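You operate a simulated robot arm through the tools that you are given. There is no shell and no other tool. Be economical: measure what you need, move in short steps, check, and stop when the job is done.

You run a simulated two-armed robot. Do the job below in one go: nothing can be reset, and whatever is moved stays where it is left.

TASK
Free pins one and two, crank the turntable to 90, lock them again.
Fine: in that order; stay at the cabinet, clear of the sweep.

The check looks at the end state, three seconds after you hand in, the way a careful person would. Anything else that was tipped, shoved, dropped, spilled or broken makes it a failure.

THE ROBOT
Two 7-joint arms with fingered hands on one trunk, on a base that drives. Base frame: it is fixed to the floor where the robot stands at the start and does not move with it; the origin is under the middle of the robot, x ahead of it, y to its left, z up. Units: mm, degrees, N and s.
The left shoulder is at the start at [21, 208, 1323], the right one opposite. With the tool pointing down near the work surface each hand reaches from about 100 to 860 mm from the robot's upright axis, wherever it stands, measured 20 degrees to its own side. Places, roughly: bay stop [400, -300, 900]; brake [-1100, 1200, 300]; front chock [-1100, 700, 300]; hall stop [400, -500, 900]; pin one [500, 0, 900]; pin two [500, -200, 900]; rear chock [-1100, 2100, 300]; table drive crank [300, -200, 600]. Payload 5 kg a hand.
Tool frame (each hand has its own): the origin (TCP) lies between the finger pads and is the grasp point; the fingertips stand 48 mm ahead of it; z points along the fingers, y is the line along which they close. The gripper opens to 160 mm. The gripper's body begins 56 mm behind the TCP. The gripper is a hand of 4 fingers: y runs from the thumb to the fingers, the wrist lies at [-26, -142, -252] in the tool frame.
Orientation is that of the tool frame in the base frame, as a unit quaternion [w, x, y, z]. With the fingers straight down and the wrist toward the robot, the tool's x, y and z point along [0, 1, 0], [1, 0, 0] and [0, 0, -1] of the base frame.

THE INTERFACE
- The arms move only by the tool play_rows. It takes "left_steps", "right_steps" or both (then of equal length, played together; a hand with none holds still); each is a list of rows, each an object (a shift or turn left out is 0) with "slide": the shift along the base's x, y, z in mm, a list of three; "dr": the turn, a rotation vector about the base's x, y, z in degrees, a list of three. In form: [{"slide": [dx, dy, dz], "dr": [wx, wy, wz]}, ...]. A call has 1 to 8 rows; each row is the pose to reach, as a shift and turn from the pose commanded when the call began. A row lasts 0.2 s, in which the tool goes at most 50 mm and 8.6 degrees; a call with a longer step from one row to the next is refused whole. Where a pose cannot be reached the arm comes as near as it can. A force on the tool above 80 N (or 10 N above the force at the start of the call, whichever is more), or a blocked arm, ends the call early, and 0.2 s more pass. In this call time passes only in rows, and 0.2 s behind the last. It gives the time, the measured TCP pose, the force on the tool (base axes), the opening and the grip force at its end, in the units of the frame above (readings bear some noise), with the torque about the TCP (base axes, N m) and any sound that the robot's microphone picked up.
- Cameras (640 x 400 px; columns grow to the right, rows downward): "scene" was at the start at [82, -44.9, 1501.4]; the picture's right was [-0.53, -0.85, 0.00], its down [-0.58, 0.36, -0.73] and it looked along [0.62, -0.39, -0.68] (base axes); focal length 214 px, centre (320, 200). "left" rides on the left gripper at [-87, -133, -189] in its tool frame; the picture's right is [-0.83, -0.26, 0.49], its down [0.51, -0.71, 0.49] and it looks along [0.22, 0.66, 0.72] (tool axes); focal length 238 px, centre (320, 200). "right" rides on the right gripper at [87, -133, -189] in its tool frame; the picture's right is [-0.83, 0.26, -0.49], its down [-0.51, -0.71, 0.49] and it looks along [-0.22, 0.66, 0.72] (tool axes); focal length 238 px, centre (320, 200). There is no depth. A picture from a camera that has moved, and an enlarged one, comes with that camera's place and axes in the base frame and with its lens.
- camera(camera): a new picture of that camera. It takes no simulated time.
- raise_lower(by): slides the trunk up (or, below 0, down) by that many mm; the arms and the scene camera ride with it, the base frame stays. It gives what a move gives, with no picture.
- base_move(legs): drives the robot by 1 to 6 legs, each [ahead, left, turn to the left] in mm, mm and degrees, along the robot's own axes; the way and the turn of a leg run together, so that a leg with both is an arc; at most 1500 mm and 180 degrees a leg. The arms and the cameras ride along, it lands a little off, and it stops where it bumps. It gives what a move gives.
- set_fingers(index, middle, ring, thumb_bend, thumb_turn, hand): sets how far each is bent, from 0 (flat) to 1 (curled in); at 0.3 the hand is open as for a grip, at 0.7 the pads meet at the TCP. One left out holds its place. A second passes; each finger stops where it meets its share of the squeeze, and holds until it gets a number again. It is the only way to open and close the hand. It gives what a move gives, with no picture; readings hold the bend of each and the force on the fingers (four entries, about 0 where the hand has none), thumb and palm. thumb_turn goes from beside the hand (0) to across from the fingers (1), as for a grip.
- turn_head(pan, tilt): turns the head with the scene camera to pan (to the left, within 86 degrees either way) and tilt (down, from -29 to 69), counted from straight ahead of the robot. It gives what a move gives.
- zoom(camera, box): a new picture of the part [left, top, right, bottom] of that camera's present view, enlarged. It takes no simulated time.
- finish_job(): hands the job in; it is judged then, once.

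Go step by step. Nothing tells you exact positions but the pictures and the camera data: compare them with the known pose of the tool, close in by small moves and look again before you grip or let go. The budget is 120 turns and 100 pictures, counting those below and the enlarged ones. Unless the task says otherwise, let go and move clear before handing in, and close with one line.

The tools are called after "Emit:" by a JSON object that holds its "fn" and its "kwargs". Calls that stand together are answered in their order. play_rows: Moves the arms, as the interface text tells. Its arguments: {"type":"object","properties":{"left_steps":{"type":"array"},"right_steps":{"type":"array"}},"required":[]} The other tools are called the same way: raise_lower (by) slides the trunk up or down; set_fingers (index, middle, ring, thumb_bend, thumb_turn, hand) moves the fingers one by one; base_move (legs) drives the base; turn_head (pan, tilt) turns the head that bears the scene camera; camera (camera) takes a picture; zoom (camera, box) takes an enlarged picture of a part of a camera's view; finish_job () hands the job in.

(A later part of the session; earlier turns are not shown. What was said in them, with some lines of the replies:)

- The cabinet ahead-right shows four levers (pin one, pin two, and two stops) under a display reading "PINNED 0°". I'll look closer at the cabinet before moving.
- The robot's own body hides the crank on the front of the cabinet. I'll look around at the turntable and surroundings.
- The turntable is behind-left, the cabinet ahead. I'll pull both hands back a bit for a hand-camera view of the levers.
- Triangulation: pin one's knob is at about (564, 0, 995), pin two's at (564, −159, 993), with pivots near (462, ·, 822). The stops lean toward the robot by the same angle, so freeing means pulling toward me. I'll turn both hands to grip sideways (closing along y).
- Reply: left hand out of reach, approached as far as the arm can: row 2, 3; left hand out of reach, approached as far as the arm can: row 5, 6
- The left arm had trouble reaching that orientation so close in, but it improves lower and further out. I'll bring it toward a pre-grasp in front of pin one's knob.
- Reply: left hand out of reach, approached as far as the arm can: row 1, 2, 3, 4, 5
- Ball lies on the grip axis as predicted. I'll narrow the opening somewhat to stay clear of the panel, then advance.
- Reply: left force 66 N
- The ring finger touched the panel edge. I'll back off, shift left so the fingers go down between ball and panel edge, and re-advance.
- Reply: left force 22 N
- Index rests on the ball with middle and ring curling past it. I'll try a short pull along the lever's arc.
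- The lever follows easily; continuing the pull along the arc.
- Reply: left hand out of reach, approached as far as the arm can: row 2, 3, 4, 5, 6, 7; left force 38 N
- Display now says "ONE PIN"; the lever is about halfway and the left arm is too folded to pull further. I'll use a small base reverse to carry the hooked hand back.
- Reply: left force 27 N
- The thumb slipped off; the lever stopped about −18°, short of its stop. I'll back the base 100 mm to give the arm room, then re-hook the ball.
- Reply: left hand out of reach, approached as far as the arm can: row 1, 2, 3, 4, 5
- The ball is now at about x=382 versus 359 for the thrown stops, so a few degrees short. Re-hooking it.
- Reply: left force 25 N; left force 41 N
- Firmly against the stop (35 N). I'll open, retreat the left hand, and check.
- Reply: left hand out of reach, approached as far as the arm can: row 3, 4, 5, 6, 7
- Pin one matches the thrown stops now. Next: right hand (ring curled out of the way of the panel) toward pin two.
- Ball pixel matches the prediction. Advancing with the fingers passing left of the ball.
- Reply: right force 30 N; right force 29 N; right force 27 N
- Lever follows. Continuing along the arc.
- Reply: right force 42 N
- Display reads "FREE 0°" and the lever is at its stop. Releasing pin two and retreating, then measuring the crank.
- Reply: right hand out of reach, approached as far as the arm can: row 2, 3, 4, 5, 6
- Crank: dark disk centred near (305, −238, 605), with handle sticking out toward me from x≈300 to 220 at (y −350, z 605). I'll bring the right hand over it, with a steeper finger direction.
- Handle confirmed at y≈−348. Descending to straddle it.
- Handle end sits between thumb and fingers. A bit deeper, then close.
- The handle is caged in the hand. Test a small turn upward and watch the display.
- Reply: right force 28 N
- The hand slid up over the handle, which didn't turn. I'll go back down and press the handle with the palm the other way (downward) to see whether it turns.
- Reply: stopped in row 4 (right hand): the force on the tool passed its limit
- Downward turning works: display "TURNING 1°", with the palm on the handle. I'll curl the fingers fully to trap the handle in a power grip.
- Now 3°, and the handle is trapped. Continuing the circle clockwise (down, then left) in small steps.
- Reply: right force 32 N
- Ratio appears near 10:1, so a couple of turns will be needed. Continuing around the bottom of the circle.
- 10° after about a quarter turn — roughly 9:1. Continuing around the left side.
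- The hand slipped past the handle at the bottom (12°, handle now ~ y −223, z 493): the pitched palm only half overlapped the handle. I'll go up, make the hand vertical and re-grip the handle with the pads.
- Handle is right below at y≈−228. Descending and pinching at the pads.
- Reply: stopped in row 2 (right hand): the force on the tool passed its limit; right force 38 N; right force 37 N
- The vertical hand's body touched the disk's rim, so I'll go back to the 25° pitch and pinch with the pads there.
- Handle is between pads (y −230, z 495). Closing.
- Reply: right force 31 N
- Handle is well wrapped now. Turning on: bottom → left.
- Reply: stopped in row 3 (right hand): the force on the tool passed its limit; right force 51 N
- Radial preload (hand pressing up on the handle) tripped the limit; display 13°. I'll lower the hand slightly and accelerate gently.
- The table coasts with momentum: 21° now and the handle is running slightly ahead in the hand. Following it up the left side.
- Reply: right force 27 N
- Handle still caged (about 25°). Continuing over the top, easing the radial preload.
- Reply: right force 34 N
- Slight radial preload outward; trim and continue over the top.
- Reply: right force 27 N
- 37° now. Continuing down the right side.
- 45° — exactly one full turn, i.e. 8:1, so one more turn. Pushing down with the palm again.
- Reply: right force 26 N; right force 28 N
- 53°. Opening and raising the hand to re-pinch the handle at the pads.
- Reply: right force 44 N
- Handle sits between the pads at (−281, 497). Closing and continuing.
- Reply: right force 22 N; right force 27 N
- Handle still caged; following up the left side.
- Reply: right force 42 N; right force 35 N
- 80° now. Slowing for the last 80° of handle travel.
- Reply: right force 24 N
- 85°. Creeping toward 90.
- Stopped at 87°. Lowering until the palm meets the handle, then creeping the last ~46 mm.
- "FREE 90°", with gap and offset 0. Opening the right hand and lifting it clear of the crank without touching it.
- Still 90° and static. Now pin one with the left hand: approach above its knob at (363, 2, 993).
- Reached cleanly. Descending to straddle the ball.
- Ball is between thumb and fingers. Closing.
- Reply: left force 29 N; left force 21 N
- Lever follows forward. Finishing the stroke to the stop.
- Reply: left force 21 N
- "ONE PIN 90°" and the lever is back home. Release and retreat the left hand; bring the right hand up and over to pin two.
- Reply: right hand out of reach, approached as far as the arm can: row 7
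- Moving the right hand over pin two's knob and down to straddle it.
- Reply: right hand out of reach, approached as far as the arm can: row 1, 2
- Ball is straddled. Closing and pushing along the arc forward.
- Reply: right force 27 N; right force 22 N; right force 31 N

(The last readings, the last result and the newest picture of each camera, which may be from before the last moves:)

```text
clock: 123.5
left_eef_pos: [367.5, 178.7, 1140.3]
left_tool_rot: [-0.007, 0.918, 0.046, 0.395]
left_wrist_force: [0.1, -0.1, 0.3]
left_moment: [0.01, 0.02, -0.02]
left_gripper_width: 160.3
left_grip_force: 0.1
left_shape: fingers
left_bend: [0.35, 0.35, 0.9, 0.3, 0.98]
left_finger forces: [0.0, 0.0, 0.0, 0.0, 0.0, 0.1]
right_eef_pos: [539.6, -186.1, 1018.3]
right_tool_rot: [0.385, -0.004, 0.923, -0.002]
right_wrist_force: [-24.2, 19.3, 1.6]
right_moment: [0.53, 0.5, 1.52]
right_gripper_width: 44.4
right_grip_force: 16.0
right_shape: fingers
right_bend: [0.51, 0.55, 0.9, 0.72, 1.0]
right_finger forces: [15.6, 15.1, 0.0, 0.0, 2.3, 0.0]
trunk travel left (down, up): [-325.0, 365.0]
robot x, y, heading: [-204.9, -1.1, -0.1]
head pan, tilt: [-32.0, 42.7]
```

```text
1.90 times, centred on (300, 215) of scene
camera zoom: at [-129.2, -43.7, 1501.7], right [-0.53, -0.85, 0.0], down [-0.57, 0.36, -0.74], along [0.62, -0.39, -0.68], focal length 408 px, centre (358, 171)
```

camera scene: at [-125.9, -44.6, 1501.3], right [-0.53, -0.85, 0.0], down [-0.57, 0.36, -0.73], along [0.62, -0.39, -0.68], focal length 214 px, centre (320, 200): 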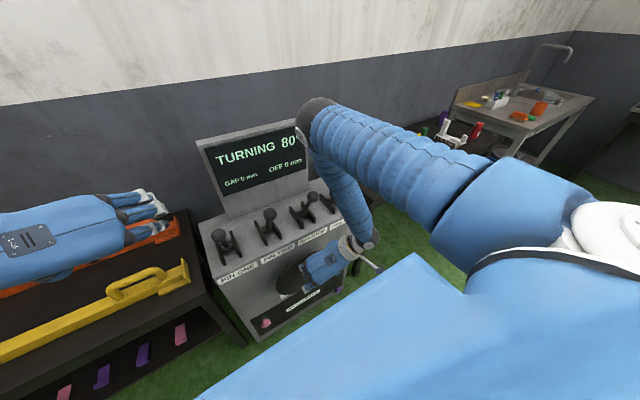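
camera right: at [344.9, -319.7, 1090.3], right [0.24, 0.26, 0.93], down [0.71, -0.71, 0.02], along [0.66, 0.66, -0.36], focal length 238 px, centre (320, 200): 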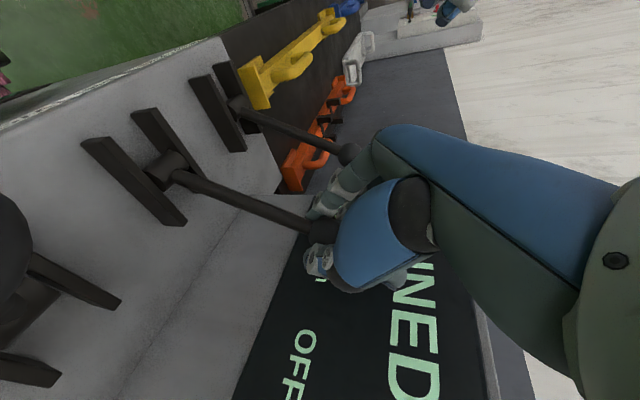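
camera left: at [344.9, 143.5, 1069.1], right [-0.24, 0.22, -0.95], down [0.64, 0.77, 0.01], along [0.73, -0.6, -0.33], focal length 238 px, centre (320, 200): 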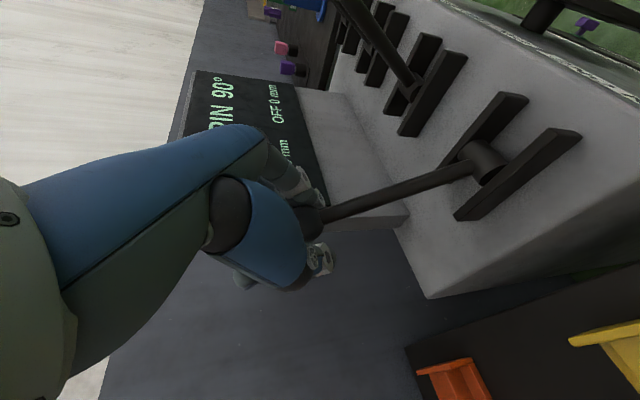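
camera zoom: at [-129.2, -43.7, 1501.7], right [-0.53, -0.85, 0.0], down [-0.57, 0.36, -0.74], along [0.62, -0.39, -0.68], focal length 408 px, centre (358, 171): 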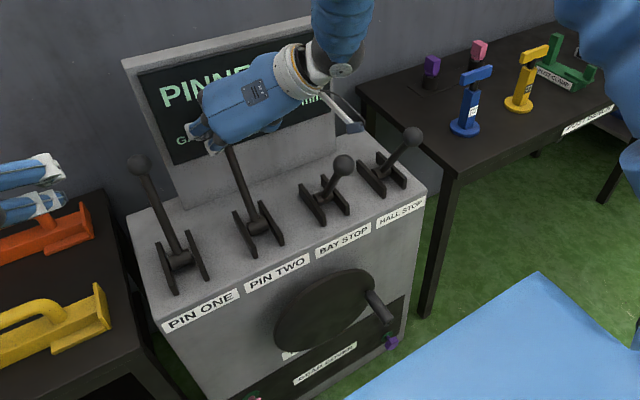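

"PINNED" and the lever is at its stop (24 N). Releasing and retreating the right hand, then a final check.

Emit:
{"fn": "set_fingers", "kwargs": {"hand": "right", "index": 0.38, "middle": 0.4, "thumb_bend": 0.35}}

Emit:
{"fn": "play_rows", "kwargs": {"right_steps": [{"slide": [-22, -6, 22]}, {"slide": [-45, -6, 45]}, {"slide": [-70, -6, 70]}, {"slide": [-95, -10, 95]}, {"slide": [-125, -25, 110]}, {"slide": [-155, -50, 120]}, {"slide": [-185, -80, 125]}, {"slide": [-210, -115, 130]}]}}

Emit:
{"fn": "camera", "kwargs": {"camera": "scene"}}

```text
clock: 124.5
left_eef_pos: [370.4, 176.8, 1139.6]
left_tool_rot: [-0.007, 0.918, 0.045, 0.395]
left_wrist_force: [-0.7, -0.7, -0.3]
left_moment: [-0.02, 0.01, -0.03]
left_gripper_width: 160.5
left_grip_force: 0.1
left_shape: fingers
left_bend: [0.35, 0.35, 0.9, 0.3, 0.98]
left_finger forces: [0.0, 0.1, 0.0, 0.0, 0.1, 0.1]
right_eef_pos: [541.3, -187.0, 1018.3]
right_tool_rot: [0.385, -0.002, 0.923, -0.002]
right_wrist_force: [-3.6, -1.3, -1.0]
right_moment: [-0.07, 0.06, 0.15]
right_gripper_width: 144.2
right_grip_force: 1.6
right_shape: fingers
right_bend: [0.38, 0.41, 0.9, 0.35, 0.98]
right_finger forces: [0.0, 3.3, 0.1, 0.1, 0.0, 0.0]
trunk travel left (down, up): [-325.0, 365.0]
robot x, y, heading: [-205.5, 2.8, -0.1]
head pan, tilt: [-32.0, 42.7]
```

```text
clock: 126.3
left_eef_pos: [370.8, 176.1, 1139.3]
left_tool_rot: [-0.008, 0.917, 0.046, 0.395]
left_wrist_force: [-0.7, -1.3, 0.4]
left_moment: [0.04, -0.04, 0.06]
left_gripper_width: 160.5
left_grip_force: 0.1
left_shape: fingers
left_bend: [0.35, 0.35, 0.9, 0.3, 0.98]
left_finger forces: [0.1, 0.0, 0.0, 0.0, 0.0, 0.0]
right_eef_pos: [328.9, -303.2, 1149.8]
right_tool_rot: [0.385, -0.002, 0.923, 0.0]
right_wrist_force: [-1.1, -1.1, -0.1]
right_moment: [0.1, -0.07, 0.06]
right_gripper_width: 145.0
right_grip_force: 0.0
right_shape: fingers
right_bend: [0.38, 0.4, 0.9, 0.35, 0.98]
right_finger forces: [0.1, 0.0, 0.0, 0.1, 0.1, 0.0]
trunk travel left (down, up): [-325.0, 365.0]
robot x, y, heading: [-205.7, -3.4, -0.2]
head pan, tilt: [-32.0, 42.7]
```

```text
5 pictures are left
camera scene: at [-127.8, -46.9, 1501.5], right [-0.53, -0.85, 0.0], down [-0.57, 0.36, -0.73], along [0.62, -0.39, -0.68], focal length 214 px, centre (320, 200)
```

scene: 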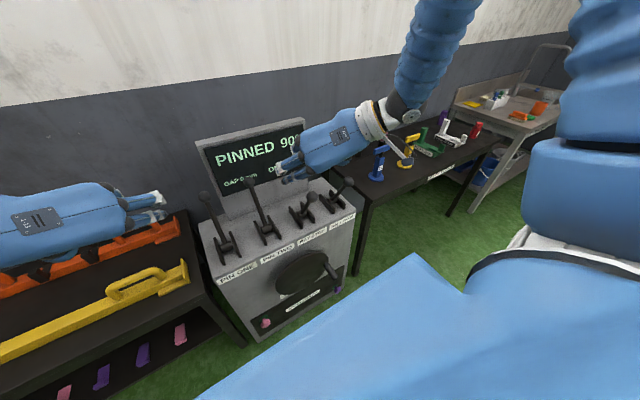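

The display reads "PINNED 90°". Both pin levers are forward, the stops are untouched, and both hands are clear.

Emit:
{"fn": "finish_job", "kwargs": {}}

```text
The job is handed in.
```

Pins one and two were freed, the turntable was cranked to 90°, and both pins were locked again in that order; the display reads "PINNED 90°". The robot stayed at the cabinet, about 200 mm back from where it started.
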